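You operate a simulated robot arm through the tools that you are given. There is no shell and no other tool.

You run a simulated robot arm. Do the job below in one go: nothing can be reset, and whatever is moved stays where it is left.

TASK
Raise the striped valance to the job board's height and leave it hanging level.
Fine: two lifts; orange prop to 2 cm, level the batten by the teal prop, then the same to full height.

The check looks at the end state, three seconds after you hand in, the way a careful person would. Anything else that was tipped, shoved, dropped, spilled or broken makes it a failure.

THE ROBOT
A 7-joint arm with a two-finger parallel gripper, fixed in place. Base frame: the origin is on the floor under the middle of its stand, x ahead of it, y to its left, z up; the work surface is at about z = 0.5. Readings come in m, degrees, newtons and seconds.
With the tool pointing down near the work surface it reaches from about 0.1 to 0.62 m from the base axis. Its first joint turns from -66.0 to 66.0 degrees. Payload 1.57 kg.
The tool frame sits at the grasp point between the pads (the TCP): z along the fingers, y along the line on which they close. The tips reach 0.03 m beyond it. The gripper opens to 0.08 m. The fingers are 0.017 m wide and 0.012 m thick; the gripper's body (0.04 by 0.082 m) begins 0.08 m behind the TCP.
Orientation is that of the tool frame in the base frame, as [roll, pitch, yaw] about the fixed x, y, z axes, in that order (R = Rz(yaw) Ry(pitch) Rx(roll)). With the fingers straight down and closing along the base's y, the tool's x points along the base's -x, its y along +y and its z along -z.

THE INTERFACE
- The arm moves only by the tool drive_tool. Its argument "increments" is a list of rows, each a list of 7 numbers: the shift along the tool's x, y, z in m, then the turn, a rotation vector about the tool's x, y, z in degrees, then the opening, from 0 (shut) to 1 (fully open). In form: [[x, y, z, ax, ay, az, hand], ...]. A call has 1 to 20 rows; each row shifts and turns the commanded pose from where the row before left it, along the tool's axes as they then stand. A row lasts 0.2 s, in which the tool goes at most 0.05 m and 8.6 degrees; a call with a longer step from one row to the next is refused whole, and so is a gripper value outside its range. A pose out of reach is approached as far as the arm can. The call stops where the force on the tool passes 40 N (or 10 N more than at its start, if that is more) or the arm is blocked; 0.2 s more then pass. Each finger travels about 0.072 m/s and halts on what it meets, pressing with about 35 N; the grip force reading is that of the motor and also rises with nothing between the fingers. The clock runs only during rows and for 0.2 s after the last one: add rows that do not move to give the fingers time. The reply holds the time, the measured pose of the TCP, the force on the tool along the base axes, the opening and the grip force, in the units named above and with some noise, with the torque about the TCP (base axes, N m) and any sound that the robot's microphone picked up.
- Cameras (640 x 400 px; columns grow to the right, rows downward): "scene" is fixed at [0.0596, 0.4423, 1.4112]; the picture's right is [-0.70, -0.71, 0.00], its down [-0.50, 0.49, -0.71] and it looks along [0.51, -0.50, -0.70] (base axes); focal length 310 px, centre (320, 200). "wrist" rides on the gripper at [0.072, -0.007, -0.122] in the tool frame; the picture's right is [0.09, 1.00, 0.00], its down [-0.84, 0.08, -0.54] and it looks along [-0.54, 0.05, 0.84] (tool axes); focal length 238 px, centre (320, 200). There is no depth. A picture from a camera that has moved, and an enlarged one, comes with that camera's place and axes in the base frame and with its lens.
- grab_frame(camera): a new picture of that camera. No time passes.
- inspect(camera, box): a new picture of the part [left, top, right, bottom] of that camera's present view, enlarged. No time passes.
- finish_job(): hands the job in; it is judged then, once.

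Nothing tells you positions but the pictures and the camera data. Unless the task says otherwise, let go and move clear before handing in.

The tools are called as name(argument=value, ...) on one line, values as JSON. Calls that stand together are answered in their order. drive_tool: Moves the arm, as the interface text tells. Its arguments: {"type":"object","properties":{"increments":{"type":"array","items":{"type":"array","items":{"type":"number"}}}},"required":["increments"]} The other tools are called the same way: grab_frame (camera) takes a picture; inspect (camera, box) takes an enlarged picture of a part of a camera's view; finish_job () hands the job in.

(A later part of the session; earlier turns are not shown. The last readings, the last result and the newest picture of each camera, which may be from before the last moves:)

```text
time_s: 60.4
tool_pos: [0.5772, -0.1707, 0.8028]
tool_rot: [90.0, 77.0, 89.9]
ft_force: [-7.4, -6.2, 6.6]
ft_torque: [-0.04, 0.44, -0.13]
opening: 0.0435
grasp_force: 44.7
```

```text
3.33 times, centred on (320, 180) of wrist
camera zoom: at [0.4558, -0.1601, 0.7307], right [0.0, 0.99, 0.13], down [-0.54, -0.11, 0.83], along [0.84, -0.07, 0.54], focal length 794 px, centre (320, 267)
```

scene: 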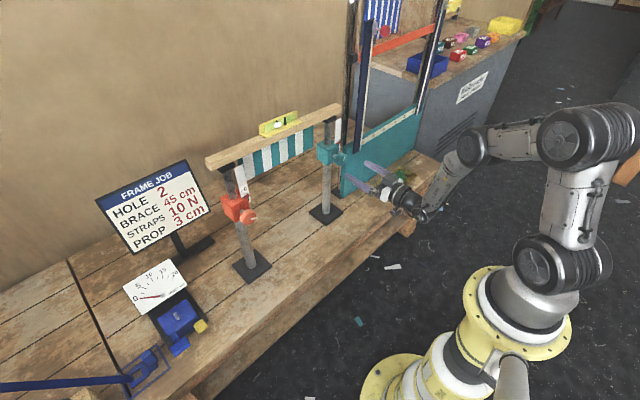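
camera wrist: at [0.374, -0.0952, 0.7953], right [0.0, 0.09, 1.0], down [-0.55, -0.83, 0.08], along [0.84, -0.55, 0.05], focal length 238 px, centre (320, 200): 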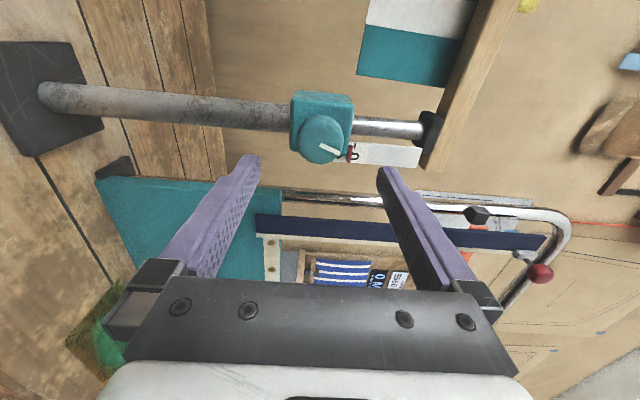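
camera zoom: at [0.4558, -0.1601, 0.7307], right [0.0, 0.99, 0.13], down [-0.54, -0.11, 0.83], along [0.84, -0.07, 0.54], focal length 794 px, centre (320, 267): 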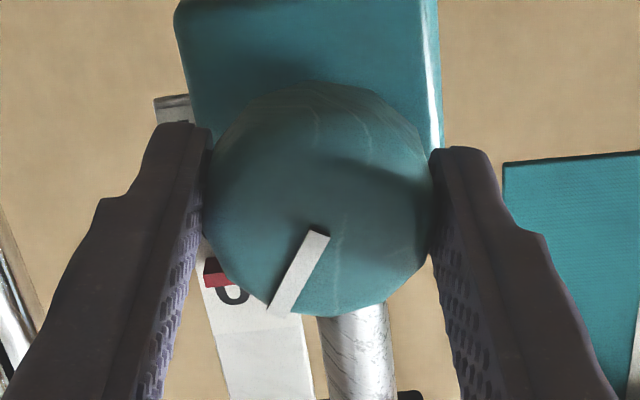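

Clockwise raises the teal prop too. I'll turn about 32° more and watch the bubble come back.

drive_tool(increments=[[0, 0, 0, 0, 0, 4, 0.3], [0, 0, 0, 0, 0, 4, 0.3], [0, 0, 0, 0, 0, 4, 0.3], [0, 0, 0, 0, 0, 4, 0.3], [0, 0, 0, 0, 0, 4, 0.3], [0, 0, 0, 0, 0, 4, 0.3], [0, 0, 0, 0, 0, 4, 0.3], [0, 0, 0, 0, 0, 4, 0.3], [0, 0, 0, 0, 0, 0, 0.3]])

inspect(camera="scene", box=[250, 105, 310, 145])

inspect(camera="scene", box=[326, 130, 350, 150])

inspect(camera="scene", box=[200, 90, 400, 230])

```text
time_s: 62.4
tool_pos: [0.5778, -0.1705, 0.8023]
tool_rot: [90.2, 45.0, 90.1]
ft_force: [17.0, -9.0, -4.4]
ft_torque: [-0.03, 0.51, 0.37]
opening: 0.0435
grasp_force: 45.5
```

```text
10.00 times, centred on (280, 125) of scene
camera zoom: at [0.06, 0.4421, 1.4112], right [-0.7, -0.71, 0.0], down [-0.5, 0.49, -0.71], along [0.51, -0.5, -0.7], focal length 3100 px, centre (720, 950)
```

zoom: 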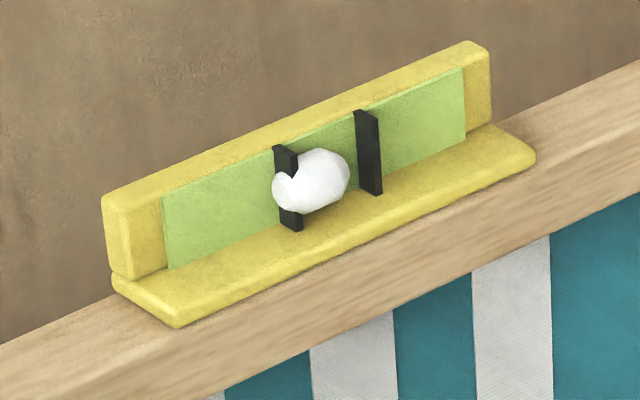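

```text
16.00 times, centred on (338, 140) of scene
camera zoom: at [0.06, 0.4421, 1.4112], right [-0.7, -0.71, 0.0], down [-0.5, 0.49, -0.71], along [0.51, -0.5, -0.7], focal length 4960 px, centre (32, 1160)
```

zoom: 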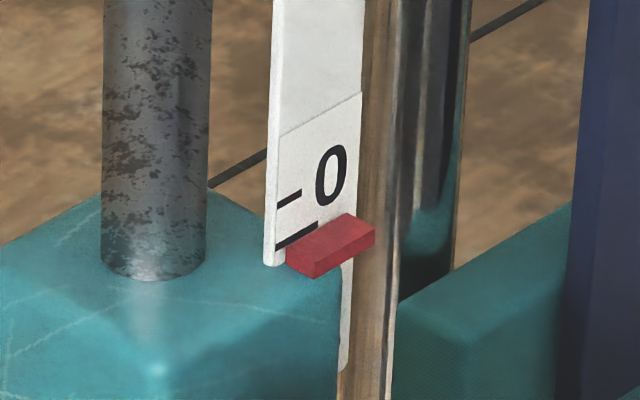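

```text
2.86 times, centred on (300, 160) of scene
camera zoom: at [0.06, 0.4421, 1.4112], right [-0.7, -0.71, 0.0], down [-0.5, 0.49, -0.71], along [0.51, -0.5, -0.7], focal length 886 px, centre (377, 314)
```

zoom: 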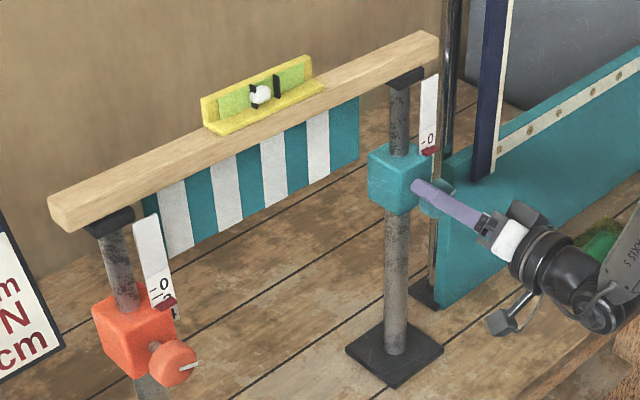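

Teal is up to about 1.35 cm and the bubble is returning to the middle. I'll turn 28° more.

drive_tool(increments=[[0, 0, 0, 0, 0, 4, 0.3], [0, 0, 0, 0, 0, 4, 0.3], [0, 0, 0, 0, 0, 4, 0.3], [0, 0, 0, 0, 0, 4, 0.3], [0, 0, 0, 0, 0, 4, 0.3], [0, 0, 0, 0, 0, 4, 0.3], [0, 0, 0, 0, 0, 4, 0.3], [0, 0, 0, 0, 0, 0, 0.3]])

inspect(camera="scene", box=[250, 105, 310, 145])

inspect(camera="scene", box=[326, 130, 350, 150])

inspect(camera="scene", box=[232, 183, 256, 203])

```text
time_s: 64.2
tool_pos: [0.5775, -0.1707, 0.8013]
tool_rot: [90.2, 17.1, 89.9]
ft_force: [18.0, -16.3, -6.8]
ft_torque: [-0.05, 0.37, -0.01]
opening: 0.0433
grasp_force: 44.7
```

```text
10.00 times, centred on (280, 125) of scene
camera zoom: at [0.0601, 0.4419, 1.4113], right [-0.7, -0.71, 0.0], down [-0.5, 0.49, -0.71], along [0.51, -0.5, -0.7], focal length 3100 px, centre (720, 950)
```

zoom: 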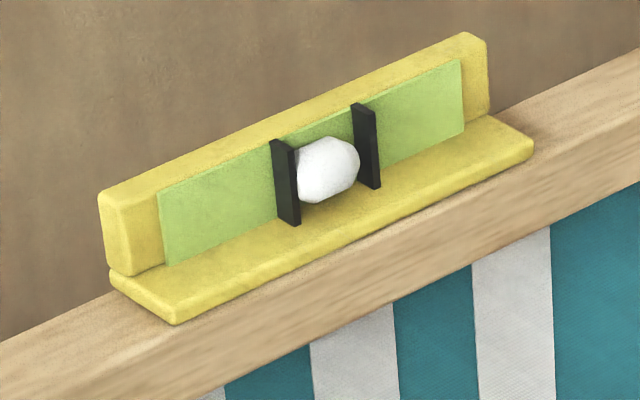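

```text
16.00 times, centred on (338, 140) of scene
camera zoom: at [0.0601, 0.4419, 1.4113], right [-0.7, -0.71, 0.0], down [-0.5, 0.49, -0.71], along [0.51, -0.5, -0.7], focal length 4960 px, centre (32, 1160)
```

zoom: 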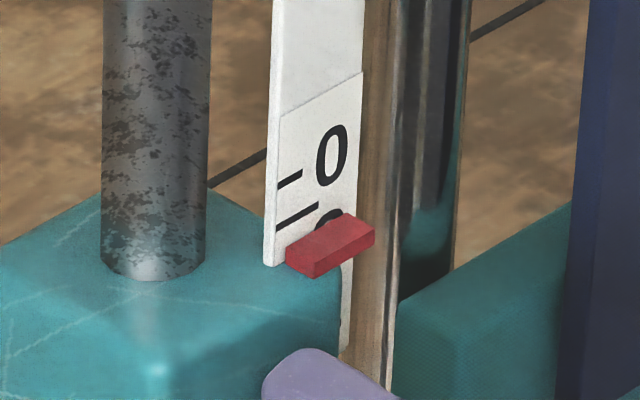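

```text
16.00 times, centred on (244, 193) of scene
camera zoom: at [0.0601, 0.4419, 1.4113], right [-0.7, -0.71, 0.0], down [-0.5, 0.49, -0.71], along [0.51, -0.5, -0.7], focal length 4960 px, centre (1536, 312)
```

zoom: 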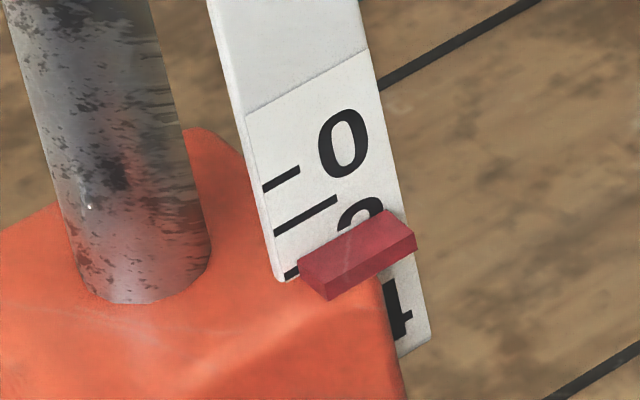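

The bubble is nearly centred, but the orange strip seems to sit about 1 mm lower than when I let go. I'll check whether the orange knob is creeping back.

inspect(camera="scene", box=[210, 170, 290, 230])

inspect(camera="scene", box=[200, 90, 360, 190])

inspect(camera="scene", box=[225, 190, 270, 225])

```text
6.67 times, centred on (250, 200) of scene
camera zoom: at [0.0601, 0.4419, 1.4113], right [-0.7, -0.71, 0.0], down [-0.5, 0.49, -0.71], along [0.51, -0.5, -0.7], focal length 2067 px, centre (787, 200)
```

zoom: 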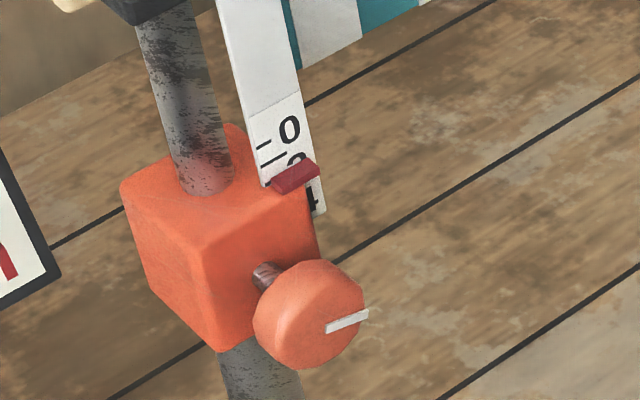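

```text
4.00 times, centred on (280, 140) of scene
camera zoom: at [0.0601, 0.4419, 1.4113], right [-0.7, -0.71, 0.0], down [-0.5, 0.49, -0.71], along [0.51, -0.5, -0.7], focal length 1240 px, centre (480, 440)
```

zoom: 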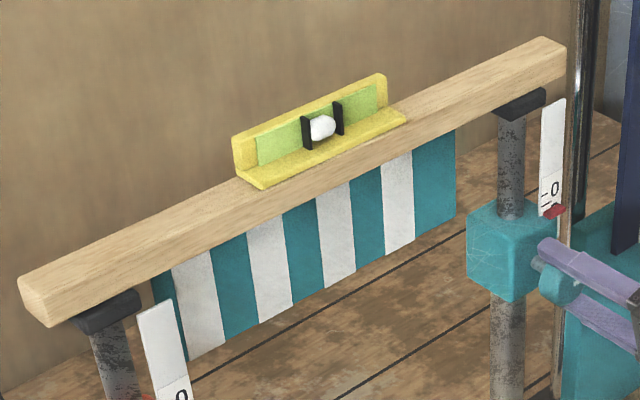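

```text
11.43 times, centred on (248, 208) of scene
camera zoom: at [0.0601, 0.4419, 1.4113], right [-0.7, -0.71, 0.0], down [-0.5, 0.49, -0.71], along [0.51, -0.5, -0.7], focal length 3543 px, centre (1149, 114)
```

zoom: 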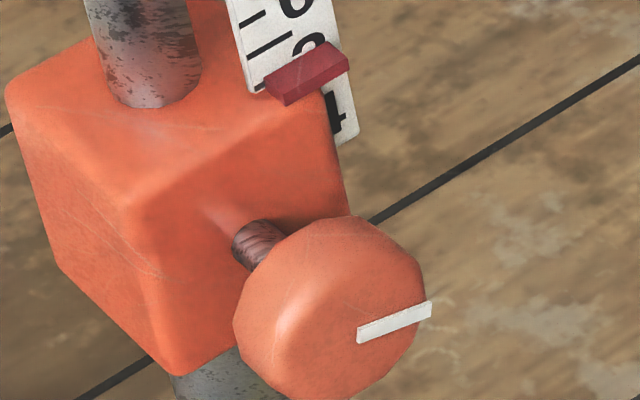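

The orange knob has turned back about 7° (≈1.3 mm) since I released it. I'll wait a few seconds holding teal to see whether this is an ongoing creep.

drive_tool(increments=[[0, 0, 0, 0, 0, 0, 0.3], [0, 0, 0, 0, 0, 0, 0.3], [0, 0, 0, 0, 0, 0, 0.3], [0, 0, 0, 0, 0, 0, 0.3], [0, 0, 0, 0, 0, 0, 0.3], [0, 0, 0, 0, 0, 0, 0.3], [0, 0, 0, 0, 0, 0, 0.3], [0, 0, 0, 0, 0, 0, 0.3], [0, 0, 0, 0, 0, 0, 0.3], [0, 0, 0, 0, 0, 0, 0.3], [0, 0, 0, 0, 0, 0, 0.3], [0, 0, 0, 0, 0, 0, 0.3], [0, 0, 0, 0, 0, 0, 0.3], [0, 0, 0, 0, 0, 0, 0.3], [0, 0, 0, 0, 0, 0, 0.3], [0, 0, 0, 0, 0, 0, 0.3], [0, 0, 0, 0, 0, 0, 0.3], [0, 0, 0, 0, 0, 0, 0.3], [0, 0, 0, 0, 0, 0, 0.3], [0, 0, 0, 0, 0, 0, 0.3]])

inspect(camera="scene", box=[225, 190, 270, 225])

inspect(camera="scene", box=[232, 183, 256, 203])

inspect(camera="scene", box=[250, 105, 310, 145])

```text
time_s: 68.4
tool_pos: [0.5778, -0.1711, 0.8019]
tool_rot: [90.2, 17.1, 89.8]
ft_force: [13.2, -15.8, -9.1]
ft_torque: [-0.05, 0.1, -0.38]
opening: 0.0431
grasp_force: 45.5
```

```text
11.43 times, centred on (248, 208) of scene
camera zoom: at [0.06, 0.4419, 1.4113], right [-0.7, -0.71, 0.0], down [-0.5, 0.49, -0.71], along [0.51, -0.5, -0.7], focal length 3543 px, centre (1149, 114)
```

zoom: 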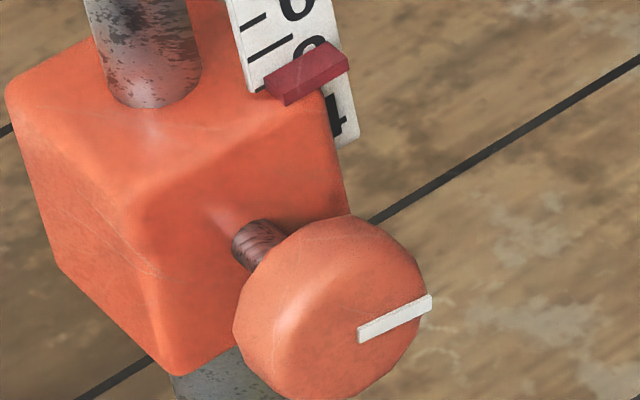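

```text
16.00 times, centred on (244, 193) of scene
camera zoom: at [0.06, 0.4419, 1.4113], right [-0.7, -0.71, 0.0], down [-0.5, 0.49, -0.71], along [0.51, -0.5, -0.7], focal length 4960 px, centre (1536, 312)
```

zoom: 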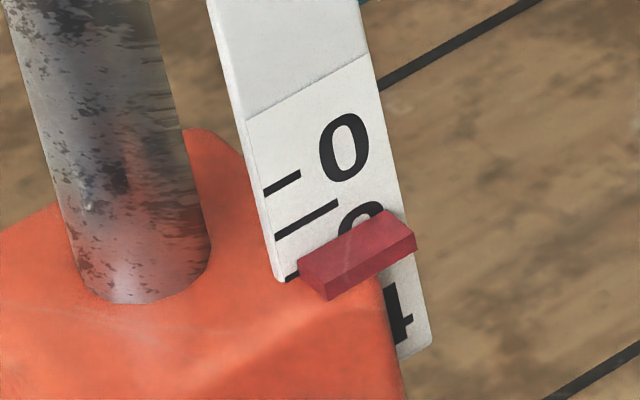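

```text
10.00 times, centred on (280, 125) of scene
camera zoom: at [0.06, 0.4419, 1.4113], right [-0.7, -0.71, 0.0], down [-0.5, 0.49, -0.71], along [0.51, -0.5, -0.7], focal length 3100 px, centre (720, 950)
```

zoom: 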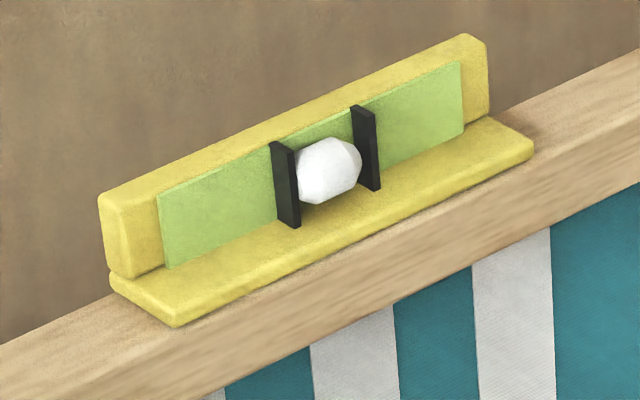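

The orange prop appears to be sinking slowly. I'll measure the rate over another short wait.

drive_tool(increments=[[0, 0, 0, 0, 0, 0, 0.3], [0, 0, 0, 0, 0, 0, 0.3], [0, 0, 0, 0, 0, 0, 0.3], [0, 0, 0, 0, 0, 0, 0.3], [0, 0, 0, 0, 0, 0, 0.3], [0, 0, 0, 0, 0, 0, 0.3], [0, 0, 0, 0, 0, 0, 0.3], [0, 0, 0, 0, 0, 0, 0.3], [0, 0, 0, 0, 0, 0, 0.3], [0, 0, 0, 0, 0, 0, 0.3], [0, 0, 0, 0, 0, 0, 0.3], [0, 0, 0, 0, 0, 0, 0.3], [0, 0, 0, 0, 0, 0, 0.3], [0, 0, 0, 0, 0, 0, 0.3], [0, 0, 0, 0, 0, 0, 0.3], [0, 0, 0, 0, 0, 0, 0.3], [0, 0, 0, 0, 0, 0, 0.3], [0, 0, 0, 0, 0, 0, 0.3], [0, 0, 0, 0, 0, 0, 0.3], [0, 0, 0, 0, 0, 0, 0.3]])

inspect(camera="scene", box=[225, 190, 270, 225])

inspect(camera="scene", box=[232, 183, 256, 203])

inspect(camera="scene", box=[250, 105, 310, 145])

inspect(camera="scene", box=[326, 130, 350, 150])

```text
time_s: 72.6
tool_pos: [0.576, -0.1708, 0.8026]
tool_rot: [90.2, 17.1, 89.9]
ft_force: [9.0, -16.2, -9.5]
ft_torque: [-0.06, 0.12, -0.34]
opening: 0.0433
grasp_force: 44.7
```

```text
11.43 times, centred on (248, 208) of scene
camera zoom: at [0.0599, 0.4419, 1.4113], right [-0.7, -0.71, 0.0], down [-0.5, 0.49, -0.71], along [0.51, -0.5, -0.7], focal length 3543 px, centre (1149, 114)
```

zoom: 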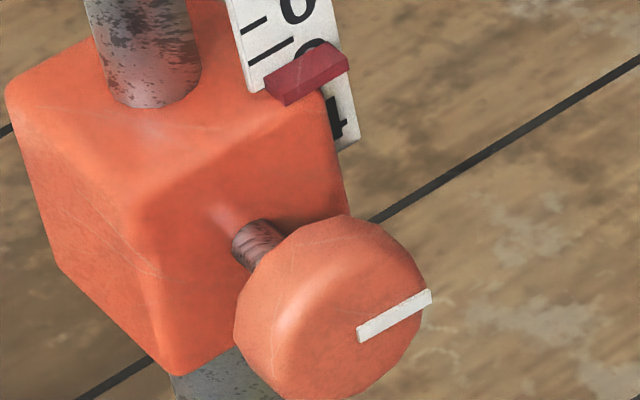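

```text
16.00 times, centred on (244, 193) of scene
camera zoom: at [0.0599, 0.4419, 1.4113], right [-0.7, -0.71, 0.0], down [-0.5, 0.49, -0.71], along [0.51, -0.5, -0.7], focal length 4960 px, centre (1536, 312)
```

zoom: 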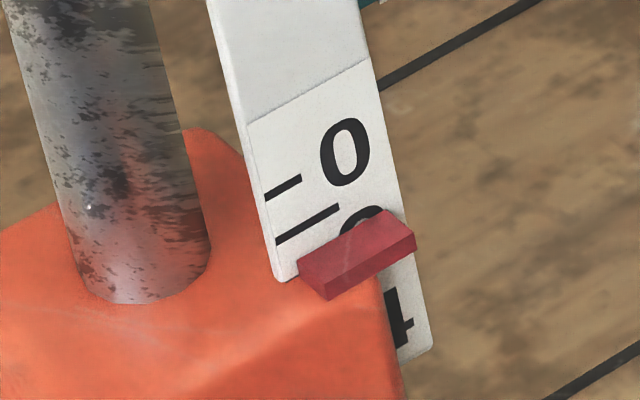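

```text
10.00 times, centred on (280, 125) of scene
camera zoom: at [0.0599, 0.4419, 1.4113], right [-0.7, -0.71, 0.0], down [-0.5, 0.49, -0.71], along [0.51, -0.5, -0.7], focal length 3100 px, centre (720, 950)
```

zoom: 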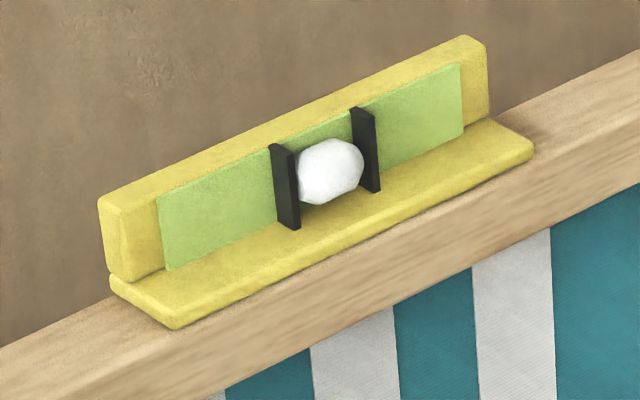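

```text
16.00 times, centred on (338, 140) of scene
camera zoom: at [0.0599, 0.4419, 1.4113], right [-0.7, -0.71, 0.0], down [-0.5, 0.49, -0.71], along [0.51, -0.5, -0.7], focal length 4960 px, centre (32, 1160)
```

zoom: 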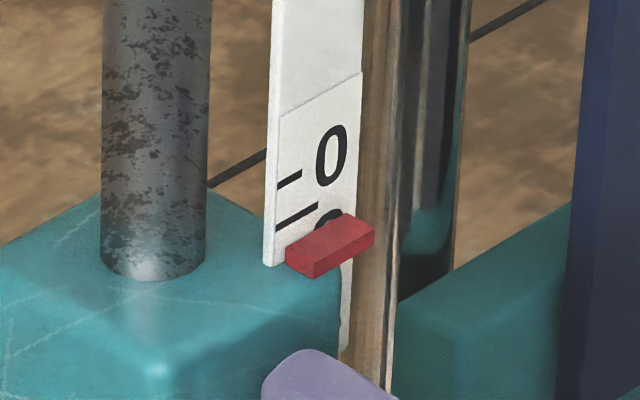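

Orange sinks about 0.2 mm/s while I'm holding the teal knob, likely from my side load on the stand (-16 N in y) or from load alone. I'll release the teal knob and see whether the sinking stops and whether teal holds.

drive_tool(increments=[[0, 0, 0, 0, 0, 0, 0.7], [0, 0, 0, 0, 0, 0, 0.7], [0, 0, 0, 0, 0, 0, 0.7]])

inspect(camera="scene", box=[232, 183, 256, 203])

inspect(camera="scene", box=[326, 130, 350, 150])

inspect(camera="scene", box=[225, 190, 270, 225])

inspect(camera="scene", box=[250, 105, 310, 145])

```text
time_s: 73.4
tool_pos: [0.5774, -0.169, 0.8029]
tool_rot: [90.0, 17.1, 90.1]
ft_force: [0.4, -0.7, 0.7]
ft_torque: [0.01, 0.01, -0.03]
opening: 0.0559
grasp_force: 0.2
```

```text
16.00 times, centred on (244, 193) of scene
camera zoom: at [0.0596, 0.4423, 1.4112], right [-0.7, -0.71, 0.0], down [-0.5, 0.49, -0.71], along [0.51, -0.5, -0.7], focal length 4960 px, centre (1536, 312)
```

zoom: 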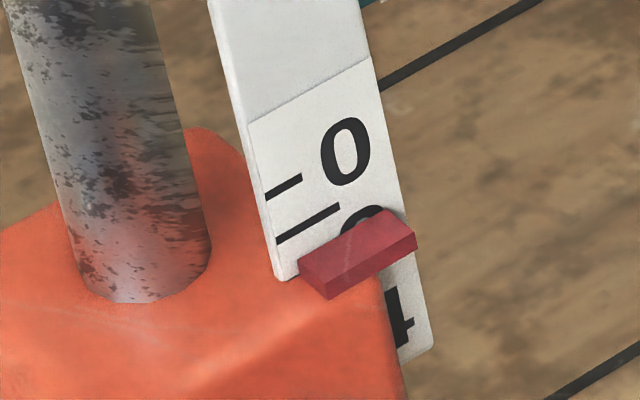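

```text
16.00 times, centred on (338, 140) of scene
camera zoom: at [0.0596, 0.4423, 1.4112], right [-0.7, -0.71, 0.0], down [-0.5, 0.49, -0.71], along [0.51, -0.5, -0.7], focal length 4960 px, centre (32, 1160)
```

zoom: 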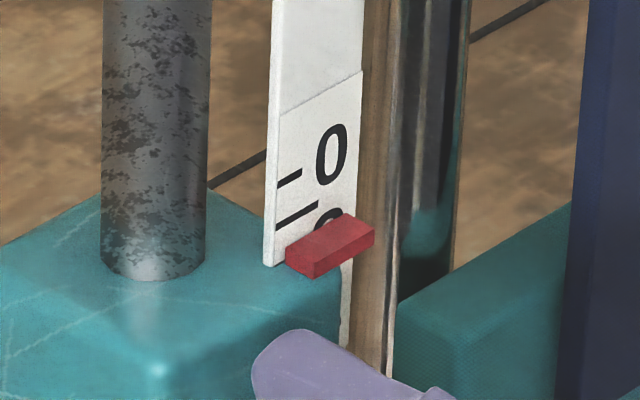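

```text
11.43 times, centred on (248, 208) of scene
camera zoom: at [0.0596, 0.4423, 1.4112], right [-0.7, -0.71, 0.0], down [-0.5, 0.49, -0.71], along [0.51, -0.5, -0.7], focal length 3543 px, centre (1149, 114)
```

zoom: 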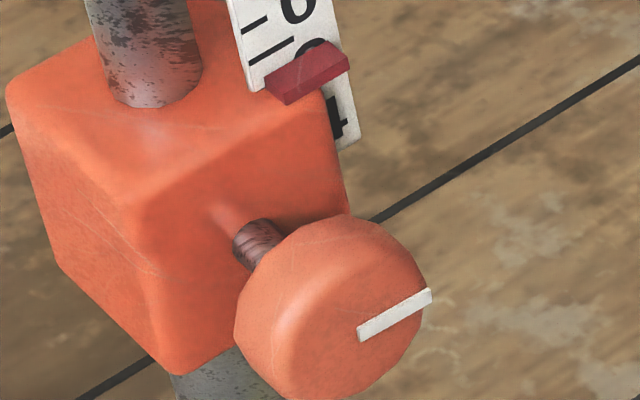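

```text
10.00 times, centred on (280, 125) of scene
camera zoom: at [0.0596, 0.4423, 1.4112], right [-0.7, -0.71, 0.0], down [-0.5, 0.49, -0.71], along [0.51, -0.5, -0.7], focal length 3100 px, centre (720, 950)
```

zoom: 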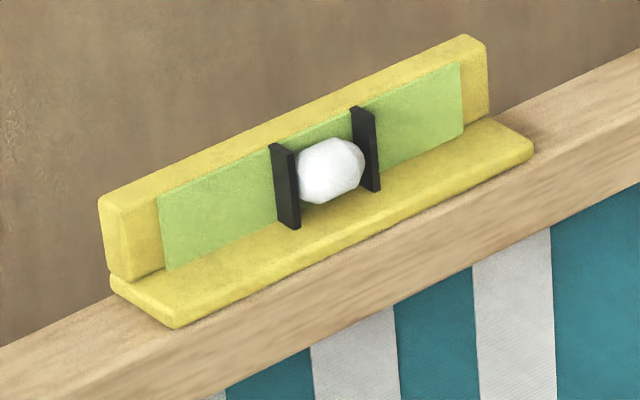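

Released. Now I'll wait 4 s with nothing touching, to see if either prop still moves.

drive_tool(increments=[[0, 0, 0, 0, 0, 0, 0.7], [0, 0, 0, 0, 0, 0, 0.7], [0, 0, 0, 0, 0, 0, 0.7], [0, 0, 0, 0, 0, 0, 0.7], [0, 0, 0, 0, 0, 0, 0.7], [0, 0, 0, 0, 0, 0, 0.7], [0, 0, 0, 0, 0, 0, 0.7], [0, 0, 0, 0, 0, 0, 0.7], [0, 0, 0, 0, 0, 0, 0.7], [0, 0, 0, 0, 0, 0, 0.7], [0, 0, 0, 0, 0, 0, 0.7], [0, 0, 0, 0, 0, 0, 0.7], [0, 0, 0, 0, 0, 0, 0.7], [0, 0, 0, 0, 0, 0, 0.7], [0, 0, 0, 0, 0, 0, 0.7], [0, 0, 0, 0, 0, 0, 0.7], [0, 0, 0, 0, 0, 0, 0.7], [0, 0, 0, 0, 0, 0, 0.7], [0, 0, 0, 0, 0, 0, 0.7], [0, 0, 0, 0, 0, 0, 0.7]])

inspect(camera="scene", box=[232, 183, 256, 203])

inspect(camera="scene", box=[326, 130, 350, 150])

inspect(camera="scene", box=[225, 190, 270, 225])

inspect(camera="scene", box=[250, 105, 310, 145])

```text
time_s: 77.6
tool_pos: [0.5765, -0.1691, 0.8019]
tool_rot: [90.2, 17.1, 90.1]
ft_force: [-0.5, 0.5, -0.4]
ft_torque: [-0.01, -0.02, 0.0]
opening: 0.0562
grasp_force: 0.1
```

```text
16.00 times, centred on (244, 193) of scene
camera zoom: at [0.0596, 0.4423, 1.4112], right [-0.7, -0.71, 0.0], down [-0.5, 0.49, -0.71], along [0.51, -0.5, -0.7], focal length 4960 px, centre (1536, 312)
```

zoom: 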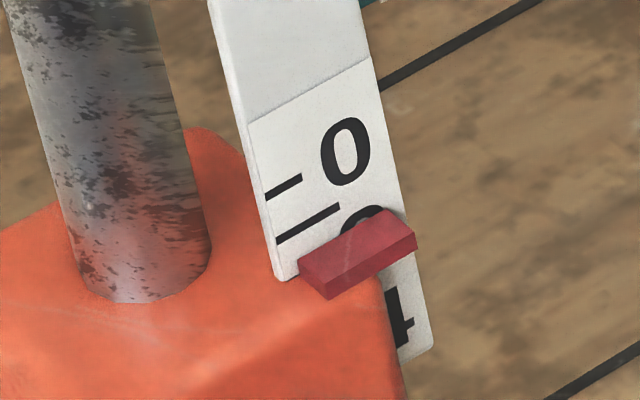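

```text
16.00 times, centred on (338, 140) of scene
camera zoom: at [0.0596, 0.4423, 1.4112], right [-0.7, -0.71, 0.0], down [-0.5, 0.49, -0.71], along [0.51, -0.5, -0.7], focal length 4960 px, centre (32, 1160)
```

zoom: 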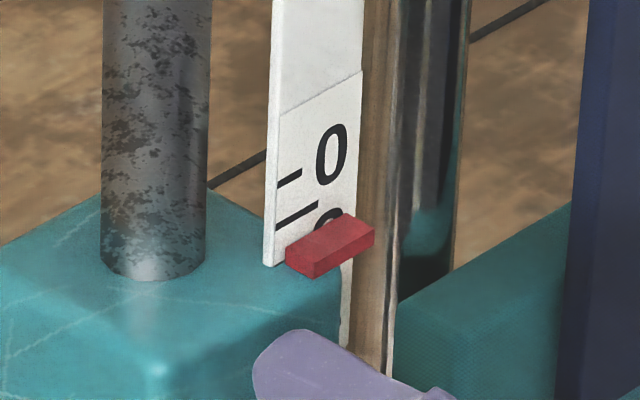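

```text
11.43 times, centred on (248, 208) of scene
camera zoom: at [0.0596, 0.4423, 1.4112], right [-0.7, -0.71, 0.0], down [-0.5, 0.49, -0.71], along [0.51, -0.5, -0.7], focal length 3543 px, centre (1149, 114)
```

zoom: 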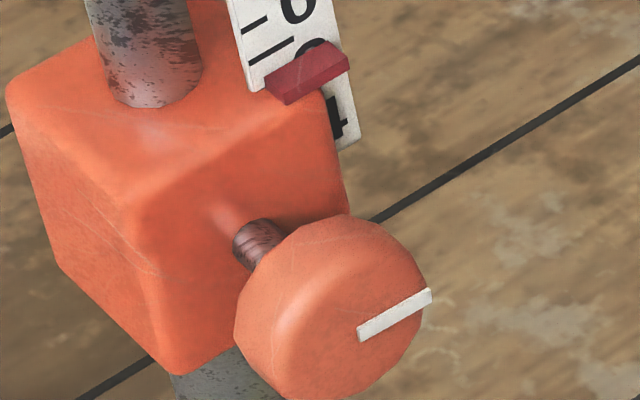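

```text
10.00 times, centred on (280, 125) of scene
camera zoom: at [0.0596, 0.4423, 1.4112], right [-0.7, -0.71, 0.0], down [-0.5, 0.49, -0.71], along [0.51, -0.5, -0.7], focal length 3100 px, centre (720, 950)
```

zoom: 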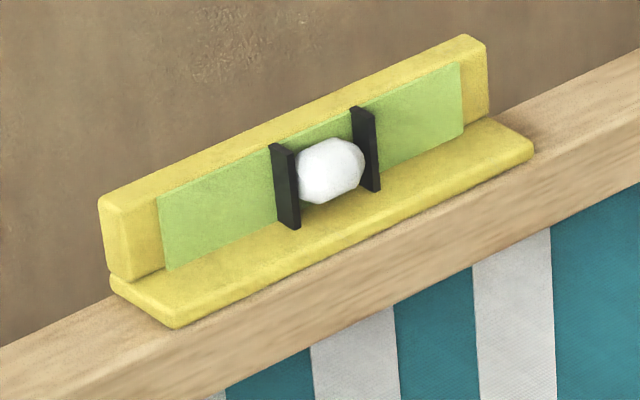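

With nothing touching, both props hold still, so the sinking came only from my side force on the teal knob. The batten is level at about 1.8 cm, so the first lift is done. I'll back away from teal and return to the orange side by the same safe route.

drive_tool(increments=[[0, 0, 0, 0, 0, 0, 1], [0, 0, 0, 0, 0, 0, 1], [0, 0, -0.028, 0, 0, 0, 1], [0, 0, -0.028, 0, 0, 0, 1], [0, 0, -0.027, 0, 0, 0, 1], [0, 0, 0, 0, 0, -8.1, 1], [0, 0, 0, 0, 0, -8.1, 1], [0, 0, 0, 0, 0, -8.1, 1], [0, 0, 0, 0, 0, -8.1, 1], [0, 0, 0, 0, 0, -8.1, 1], [0, 0, 0, 0, 0, -8.1, 1], [0, 0, 0, 0, 0, -8.1, 1], [0, 0, 0, 0, 0, -8.1, 1], [0, 0, 0, 0, 0, -8.1, 1], [0, 0, 0, 0, 0, 0, 1]])

inspect(camera="wrist", box=[270, 70, 370, 170])

```text
time_s: 80.8
tool_pos: [0.4943, -0.1705, 0.8016]
tool_rot: [-139.6, 89.7, -139.6]
ft_force: [0.0, 0.2, 0.2]
ft_torque: [0.03, 0.01, -0.02]
opening: 0.0801
grasp_force: 0.1
```

```text
4.00 times, centred on (320, 120) of wrist
camera zoom: at [0.3727, -0.1767, 0.7302], right [0.0, 1.0, -0.09], down [-0.54, 0.08, 0.84], along [0.84, 0.05, 0.54], focal length 953 px, centre (320, 520)
```

zoom: 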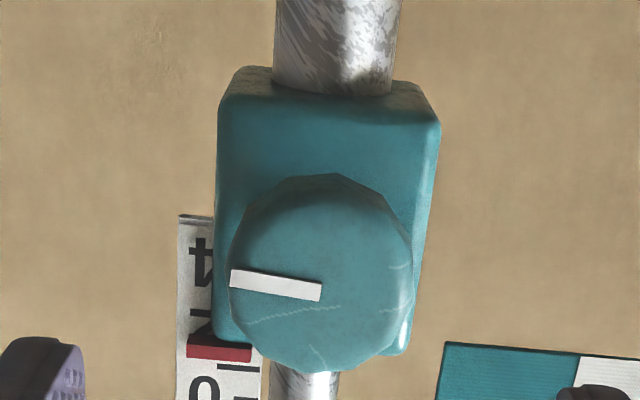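

drive_tool(increments=[[-0.033, 0, 0, 0, 0, 0, 1], [-0.033, 0, 0, 0, 0, 0, 1], [-0.033, 0, 0, 0, 0, 0, 1], [-0.033, 0, 0, 0, 0, 0, 1], [-0.033, 0, 0, 0, 0, 0, 1], [0, 0, 0, 0, 8, 0, 1], [0, 0, 0, 0, 8, 0, 1], [0, 0, 0, 0, 8, 0, 1], [0, 0, 0, 0, 8, 0, 1], [0, 0, 0, 0, 8, 0, 1], [0, 0, 0, 0, 8, 0, 1], [0, 0, 0, 0, 8, 0, 1], [0, 0, 0, 0, 8, 0, 1], [0, 0, 0, 0, 8, 0, 1], [0, 0, 0, 0, 8, 0, 1], [0, 0, 0, 0, 8, 0, 1], [0, 0, 0, 0, 1.7, 0, 1], [0, 0, 0, 0, 0, 0, 1]])

```text
time_s: 84.6
tool_pos: [0.4931, -0.1707, 0.9678]
tool_rot: [180.0, 0.1, 179.9]
ft_force: [-0.3, 0.8, 0.0]
ft_torque: [0.0, -0.01, 0.0]
opening: 0.0802
grasp_force: 0.0
```

drive_tool(increments=[[0, 0.045, 0, 0, 0, 0, 1], [0, 0.045, 0, 0, 0, 0, 1], [0, 0.045, 0, 0, 0, 0, 1], [0, 0.045, 0, 0, 0, 0, 1], [0, 0.045, 0, 0, 0, 0, 1], [0, 0.045, 0, 0, 0, 0, 1], [0, 0.045, 0, 0, 0, 0, 1], [0, 0.045, 0, 0, 0, 0, 1], [0, 0, 0, 0, -7.5, 0, 1], [0, 0, 0, 0, -7.5, 0, 1], [0, 0, 0, 0, -7.5, 0, 1], [0, 0, 0, 0, -7.5, 0, 1], [0, 0, 0, 0, -7.5, 0, 1], [0, 0, 0, 0, -7.5, 0, 1], [0, 0, 0, 0, -7.5, 0, 1], [0, 0, 0, 0, -7.5, 0, 1]])

```text
time_s: 88.0
tool_pos: [0.4943, 0.1896, 0.9689]
tool_rot: [179.9, 60.4, -179.9]
ft_force: [0.1, -0.3, -0.3]
ft_torque: [0.03, -0.01, 0.0]
opening: 0.08
grasp_force: 0.0
```

drive_tool(increments=[[0, 0, 0, 0, -7.5, 0, 1], [0, 0, 0, 0, -7.5, 0, 1], [0, 0, 0, 0, -7.5, 0, 1], [0, 0, 0, 0, -7.3, 0, 1], [0, 0, 0, 0, 0, 0, 1]])

```text
time_s: 89.2
tool_pos: [0.4929, 0.1903, 0.9675]
tool_rot: [6.0, 89.9, 6.1]
ft_force: [-0.1, 0.4, 0.5]
ft_torque: [0.01, -0.02, -0.02]
opening: 0.0798
grasp_force: 0.0
```

drive_tool(increments=[[0.033, 0, 0, 0, 0, 0, 1], [0.033, 0, 0, 0, 0, 0, 1], [0.033, 0, 0, 0, 0, 0, 1], [0.033, 0, 0, 0, 0, 0, 1], [0.033, 0, 0, 0, 0, 0, 1], [0, 0, 0, 0, 0, -8.18, 1], [0, 0, 0, 0, 0, -8.18, 1], [0, 0, 0, 0, 0, -8.18, 1], [0, 0, 0, 0, 0, -8.18, 1], [0, 0, 0, 0, 0, -8.18, 1], [0, 0, 0, 0, 0, -8.18, 1], [0, 0, 0, 0, 0, -8.18, 1], [0, 0, 0, 0, 0, -8.18, 1], [0, 0, 0, 0, 0, -8.18, 1], [0, 0, 0, 0, 0, -8.18, 1], [0, 0, 0, 0, 0, -8.18, 1], [0, 0, 0, 0, 0, 0, 1]])

inspect(camera="wrist", box=[240, 60, 400, 180])

inspect(camera="wrist", box=[250, 70, 310, 110])

```text
time_s: 92.8
tool_pos: [0.4936, 0.1888, 0.8015]
tool_rot: [-90.0, -0.1, -89.9]
ft_force: [0.7, 0.1, -0.7]
ft_torque: [-0.02, 0.02, 0.02]
opening: 0.08
grasp_force: 0.1
```

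```text
3.33 times, centred on (320, 120) of wrist
camera zoom: at [0.3723, 0.1187, 0.8084], right [0.0, -0.09, -1.0], down [-0.54, 0.84, -0.08], along [0.84, 0.54, -0.05], focal length 794 px, centre (320, 467)
```

zoom: 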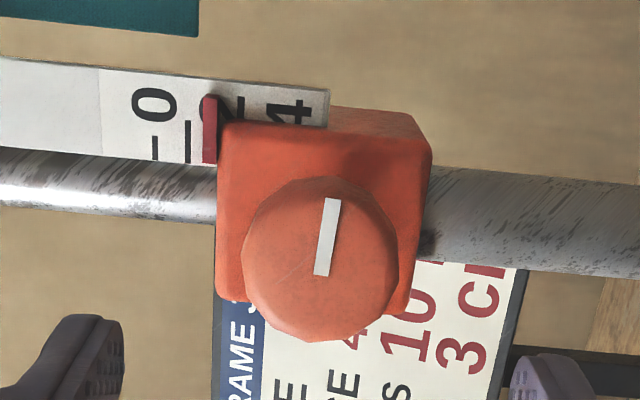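

```text
10.00 times, centred on (280, 90) of wrist
camera zoom: at [0.3723, 0.1187, 0.8084], right [0.0, -0.09, -1.0], down [-0.54, 0.84, -0.08], along [0.84, 0.54, -0.05], focal length 2384 px, centre (720, 1300)
```

zoom: 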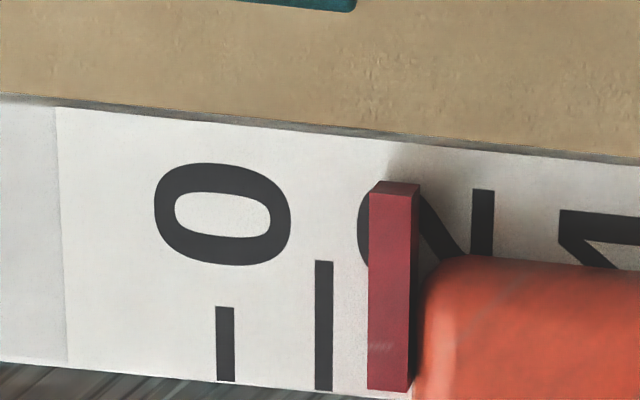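

Orange reads about 1.76 cm, so it needs roughly 1.3 cm more (about 57° per cm). I'm aligned in front of it, so I'll move onto the knob and close slowly.

drive_tool(increments=[[-0.0005, -0.0003, 0.021, 0, 0, 0, 1], [0, 0, 0.021, 0, 0, 0, 1], [0, 0, 0.021, 0, 0, 0, 1], [0, 0, 0.021, 0, 0, 0, 1], [0, 0, 0, 0, 0, 0, 0.64], [0, 0, 0, 0, 0, 0, 0.64], [0, 0, 0, 0, 0, 0, 0.64]])

inspect(camera="wrist", box=[240, 120, 400, 240])

```text
time_s: 94.4
tool_pos: [0.5776, 0.1908, 0.8009]
tool_rot: [-90.0, 0.0, -90.0]
ft_force: [-0.2, 0.5, 0.2]
ft_torque: [0.0, -0.01, 0.0]
opening: 0.0512
grasp_force: 0.1
```

```text
3.33 times, centred on (320, 180) of wrist
camera zoom: at [0.4564, 0.119, 0.8078], right [0.0, -0.09, -1.0], down [-0.54, 0.84, -0.08], along [0.84, 0.54, -0.05], focal length 794 px, centre (320, 267)
```

zoom: 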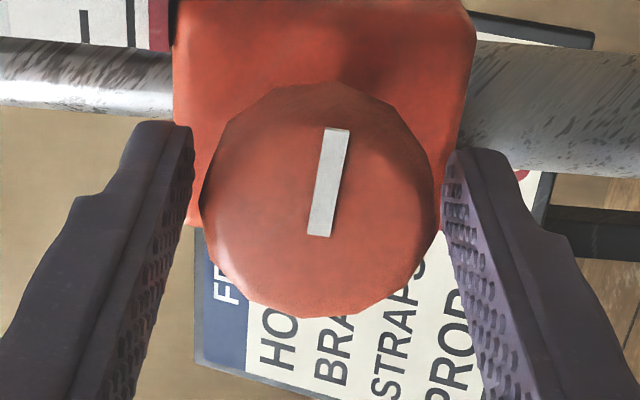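

Well centred. Closing.

drive_tool(increments=[[0, 0, 0, 0, 0, 0, 0.6], [0, 0, 0, 0, 0, 0, 0.57], [0, 0, 0, 0, 0, 0, 0.54], [0, 0, 0, 0, 0, 0, 0.51], [0, 0, 0, 0, 0, 0, 0.48], [0, 0, 0, 0, 0, 0, 0.46], [0, 0, 0, 0, 0, 0, 0.46]])

```text
time_s: 96.0
tool_pos: [0.5778, 0.1911, 0.8028]
tool_rot: [-90.0, 0.0, -90.0]
ft_force: [-0.3, 1.0, 2.3]
ft_torque: [-0.04, -0.02, 0.0]
opening: 0.0433
grasp_force: 45.3
```

A very clean grip. I'll turn 40° clockwise and check the forces.

drive_tool(increments=[[0, 0, 0, 0, 0, 5, 0.3], [0, 0, 0, 0, 0, 5, 0.3], [0, 0, 0, 0, 0, 5, 0.3], [0, 0, 0, 0, 0, 5, 0.3], [0, 0, 0, 0, 0, 5, 0.3], [0, 0, 0, 0, 0, 5, 0.3], [0, 0, 0, 0, 0, 5, 0.3], [0, 0, 0, 0, 0, 5, 0.3], [0, 0, 0, 0, 0, 0, 0.3]])

inspect(camera="scene", box=[232, 183, 256, 203])

inspect(camera="scene", box=[326, 130, 350, 150])

```text
time_s: 98.0
tool_pos: [0.5779, 0.1896, 0.8029]
tool_rot: [-90.1, 40.2, -89.9]
ft_force: [-20.7, 1.8, 9.4]
ft_torque: [0.01, -0.53, 0.6]
opening: 0.0429
grasp_force: 44.9
```

```text
16.00 times, centred on (244, 193) of scene
camera zoom: at [0.0589, 0.4423, 1.4112], right [-0.7, -0.71, 0.0], down [-0.5, 0.49, -0.71], along [0.51, -0.5, -0.7], focal length 4960 px, centre (1536, 312)
```

zoom: 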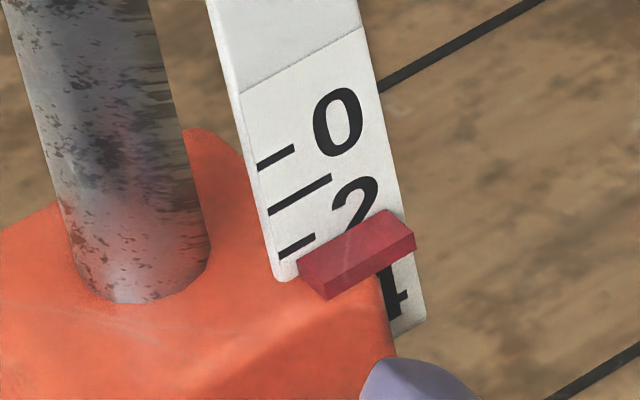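

```text
16.00 times, centred on (338, 140) of scene
camera zoom: at [0.0589, 0.4423, 1.4112], right [-0.7, -0.71, 0.0], down [-0.5, 0.49, -0.71], along [0.51, -0.5, -0.7], focal length 4960 px, centre (32, 1160)
```

zoom: 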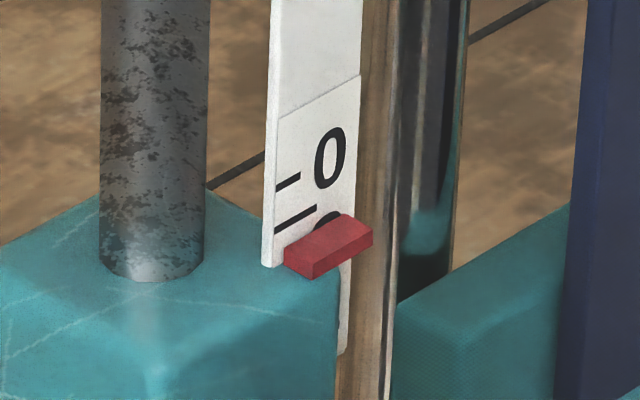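

Orange rose 0.7 cm for 40°, as expected. I'll relax the axial push slightly and turn about 36° more to just over 3 cm.

drive_tool(increments=[[0, 0, -0.0008, 0, 0, 5, 0.3], [0, 0, -0.0004, 0, 0, 5, 0.3], [0, 0, 0, 0, 0, 5, 0.3], [0, 0, 0, 0, 0, 5, 0.3], [0, 0, 0, 0, 0, 5, 0.3], [0, 0, 0, 0, 0, 5, 0.3], [0, 0, 0, 0, 0, 4, 0.3], [0, 0, 0, 0, 0, 0, 0.3]])

inspect(camera="scene", box=[232, 183, 256, 203])

inspect(camera="wrist", box=[240, 120, 400, 240])

inspect(camera="scene", box=[200, 90, 360, 190])

```text
time_s: 99.8
tool_pos: [0.5781, 0.1904, 0.8016]
tool_rot: [-89.8, 74.2, -89.8]
ft_force: [25.8, 8.0, -6.0]
ft_torque: [-0.01, 0.34, 0.11]
opening: 0.0432
grasp_force: 45.1
```

```text
16.00 times, centred on (244, 193) of scene
camera zoom: at [0.0603, 0.4425, 1.4111], right [-0.7, -0.71, 0.0], down [-0.5, 0.49, -0.71], along [0.51, -0.5, -0.7], focal length 4960 px, centre (1536, 312)
```

zoom: 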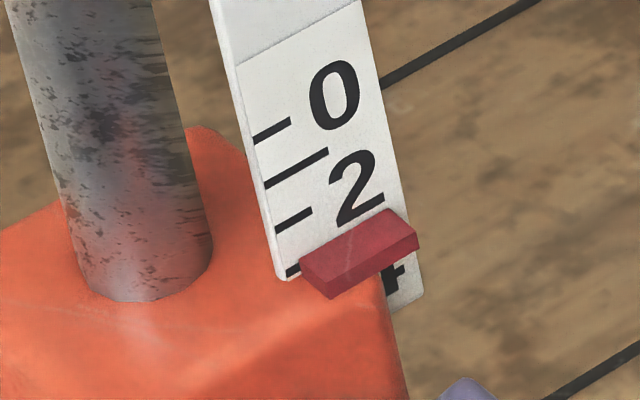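

```text
3.33 times, centred on (320, 180) of wrist
camera zoom: at [0.4565, 0.1644, 0.7348], right [0.0, 0.93, -0.36], down [-0.54, 0.3, 0.78], along [0.84, 0.2, 0.51], focal length 794 px, centre (320, 267)
```

zoom: 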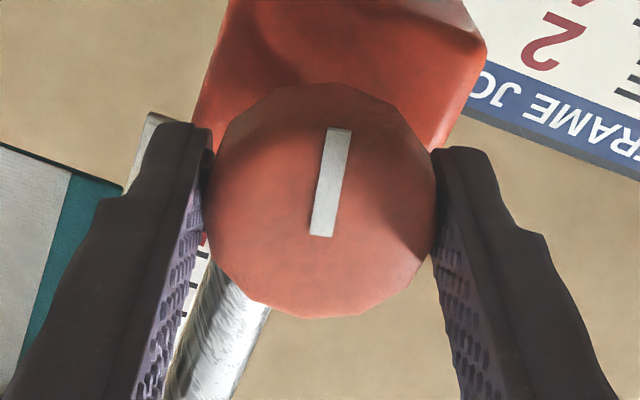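

```text
4.00 times, centred on (280, 140) of scene
camera zoom: at [0.0603, 0.4425, 1.4111], right [-0.7, -0.71, 0.0], down [-0.5, 0.49, -0.71], along [0.51, -0.5, -0.7], focal length 1240 px, centre (480, 440)
```

zoom: 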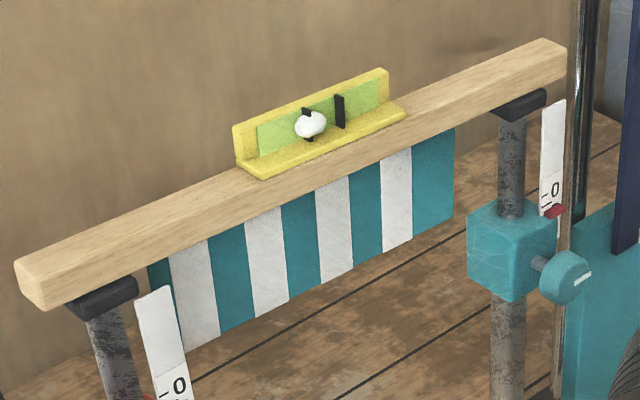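

Orange now reads about 3.02 cm. I'll add 4° (≈0.7 mm) to allow for the slight sink while I work teal, then release and back off.

drive_tool(increments=[[0, 0, 0.0006, 0, 0, 4, 0.3], [0, 0, 0, 0, 0, 0, 0.3], [0, 0, 0, 0, 0, 0, 0.7], [0, 0, 0, 0, 0, 0, 1], [0, 0, 0, 0, 0, 0, 1], [0, 0, 0, 0, 0, 0, 1], [0, 0, -0.028, 0, 0, 0, 1], [0, 0, -0.028, 0, 0, 0, 1], [0, 0, -0.027, 0, 0, 0, 1], [0, 0, 0, 0, 0, 0, 1]])

inspect(camera="scene", box=[232, 183, 256, 203])

inspect(camera="scene", box=[326, 130, 350, 150])

inspect(camera="scene", box=[200, 90, 360, 190])

grab_frame(camera="wrist")

```text
time_s: 102.0
tool_pos: [0.4943, 0.1895, 0.8041]
tool_rot: [-90.1, 77.9, -90.1]
ft_force: [0.3, 1.2, 0.5]
ft_torque: [-0.02, -0.01, -0.02]
opening: 0.0797
grasp_force: 0.1
```

```text
16.00 times, centred on (244, 193) of scene
camera zoom: at [0.0595, 0.4423, 1.4112], right [-0.7, -0.71, 0.0], down [-0.5, 0.49, -0.71], along [0.51, -0.5, -0.7], focal length 4960 px, centre (1536, 312)
```

zoom: 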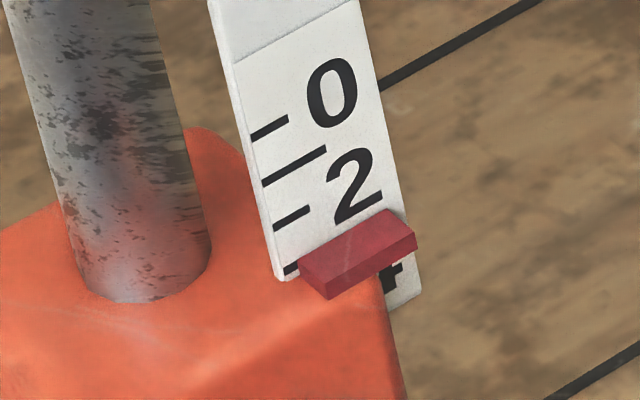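

```text
16.00 times, centred on (338, 140) of scene
camera zoom: at [0.0595, 0.4423, 1.4112], right [-0.7, -0.71, 0.0], down [-0.5, 0.49, -0.71], along [0.51, -0.5, -0.7], focal length 4960 px, centre (32, 1160)
```

zoom: 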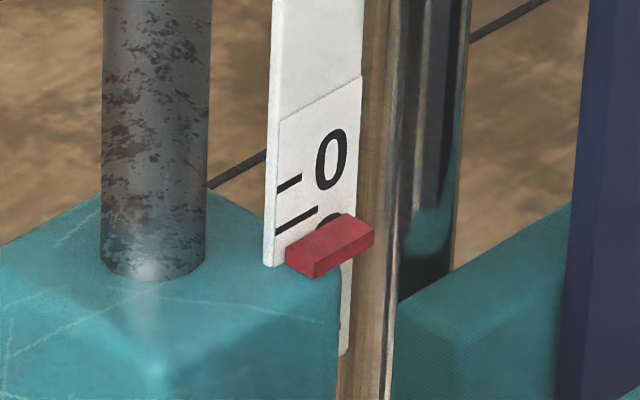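

```text
4.00 times, centred on (280, 140) of scene
camera zoom: at [0.0595, 0.4423, 1.4112], right [-0.7, -0.71, 0.0], down [-0.5, 0.49, -0.71], along [0.51, -0.5, -0.7], focal length 1240 px, centre (480, 440)
```

zoom: 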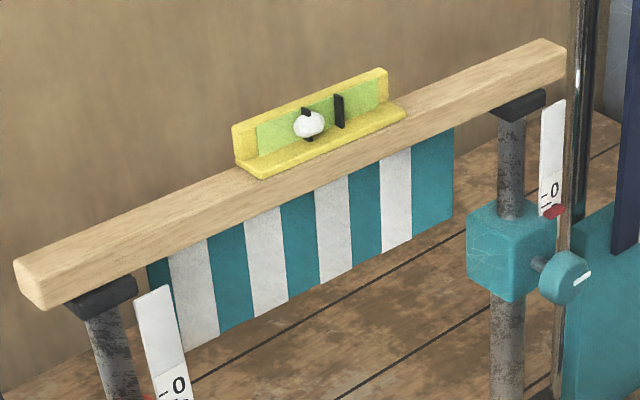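

```text
taken
camera wrist: at [0.3728, 0.1692, 0.7341], right [0.0, 0.95, -0.3], down [-0.54, 0.25, 0.8], along [0.84, 0.16, 0.52], focal length 238 px, centre (320, 200)
```

wrist: 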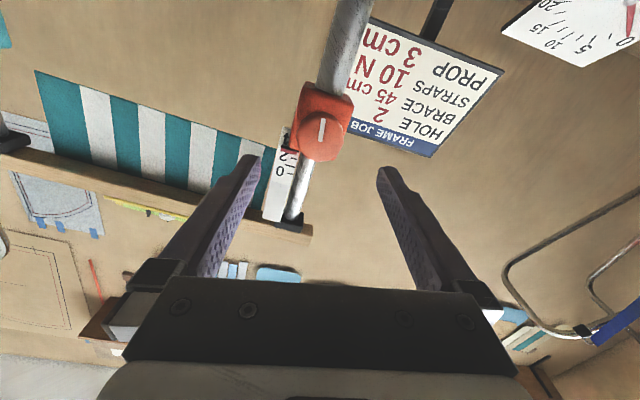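

Orange is at about 3.06 cm and holding. Now I'll take the same route back to the teal side: roll to φ=0, rise, tilt down, cross, tilt up.

drive_tool(increments=[[0, 0, 0, 0, 0, 6, 1], [0, 0, 0, 0, 0, 6, 1], [-0.033, 0, 0, 0, 0, 0, 1], [-0.033, 0, 0, 0, 0, 0, 1], [-0.033, 0, 0, 0, 0, 0, 1], [-0.033, 0, 0, 0, 0, 0, 1], [-0.033, 0, 0, 0, 0, 0, 1], [0, 0, 0, 0, 0, 0, 1]])

```text
time_s: 103.8
tool_pos: [0.4954, 0.19, 0.9672]
tool_rot: [41.0, 90.0, 40.9]
ft_force: [0.5, -0.9, 0.3]
ft_torque: [0.02, 0.02, 0.0]
opening: 0.0799
grasp_force: 0.0
```

drive_tool(increments=[[0, 0, 0, 0, 8, 0, 1], [0, 0, 0, 0, 8, 0, 1], [0, 0, 0, 0, 8, 0, 1], [0, 0, 0, 0, 8, 0, 1], [0, 0, 0, 0, 8, 0, 1], [0, 0, 0, 0, 8, 0, 1], [0, 0, 0, 0, 8, 0, 1], [0, 0, 0, 0, 8, 0, 1], [0, 0, 0, 0, 8, 0, 1], [0, 0, 0, 0, 8, 0, 1], [0, 0, 0, 0, 8, 0, 1], [0, 0, 0, 0, 2, 0, 1], [0, -0.045, 0, 0, 0, 0, 1], [0, -0.045, 0, 0, 0, 0, 1], [0, -0.045, 0, 0, 0, 0, 1], [0, -0.045, 0, 0, 0, 0, 1], [0, -0.045, 0, 0, 0, 0, 1], [0, -0.045, 0, 0, 0, 0, 1], [0, -0.045, 0, 0, 0, 0, 1], [0, -0.045, 0, 0, 0, 0, 1]])

```text
time_s: 108.0
tool_pos: [0.4937, -0.1662, 0.9688]
tool_rot: [-180.0, -0.1, -180.0]
ft_force: [-0.5, 0.1, -0.1]
ft_torque: [-0.01, -0.05, 0.0]
opening: 0.0801
grasp_force: 0.0
```

drive_tool(increments=[[0, 0, 0, 0, 0, 0, 1], [0, 0, 0, 0, -7.5, 0, 1], [0, 0, 0, 0, -7.5, 0, 1], [0, 0, 0, 0, -7.5, 0, 1], [0, 0, 0, 0, -7.5, 0, 1], [0, 0, 0, 0, -7.5, 0, 1], [0, 0, 0, 0, -7.5, 0, 1], [0, 0, 0, 0, -7.5, 0, 1], [0, 0, 0, 0, -7.5, 0, 1], [0, 0, 0, 0, -7.5, 0, 1], [0, 0, 0, 0, -7.5, 0, 1], [0, 0, 0, 0, -7.5, 0, 1], [0, 0, 0, 0, -7.5, 0, 1], [0, 0, 0, 0, 0, 0, 1]])

```text
time_s: 111.0
tool_pos: [0.495, -0.1695, 0.9685]
tool_rot: [-15.1, 89.9, -15.0]
ft_force: [0.2, -0.6, 0.5]
ft_torque: [-0.02, -0.02, 0.02]
opening: 0.0801
grasp_force: 0.0
```

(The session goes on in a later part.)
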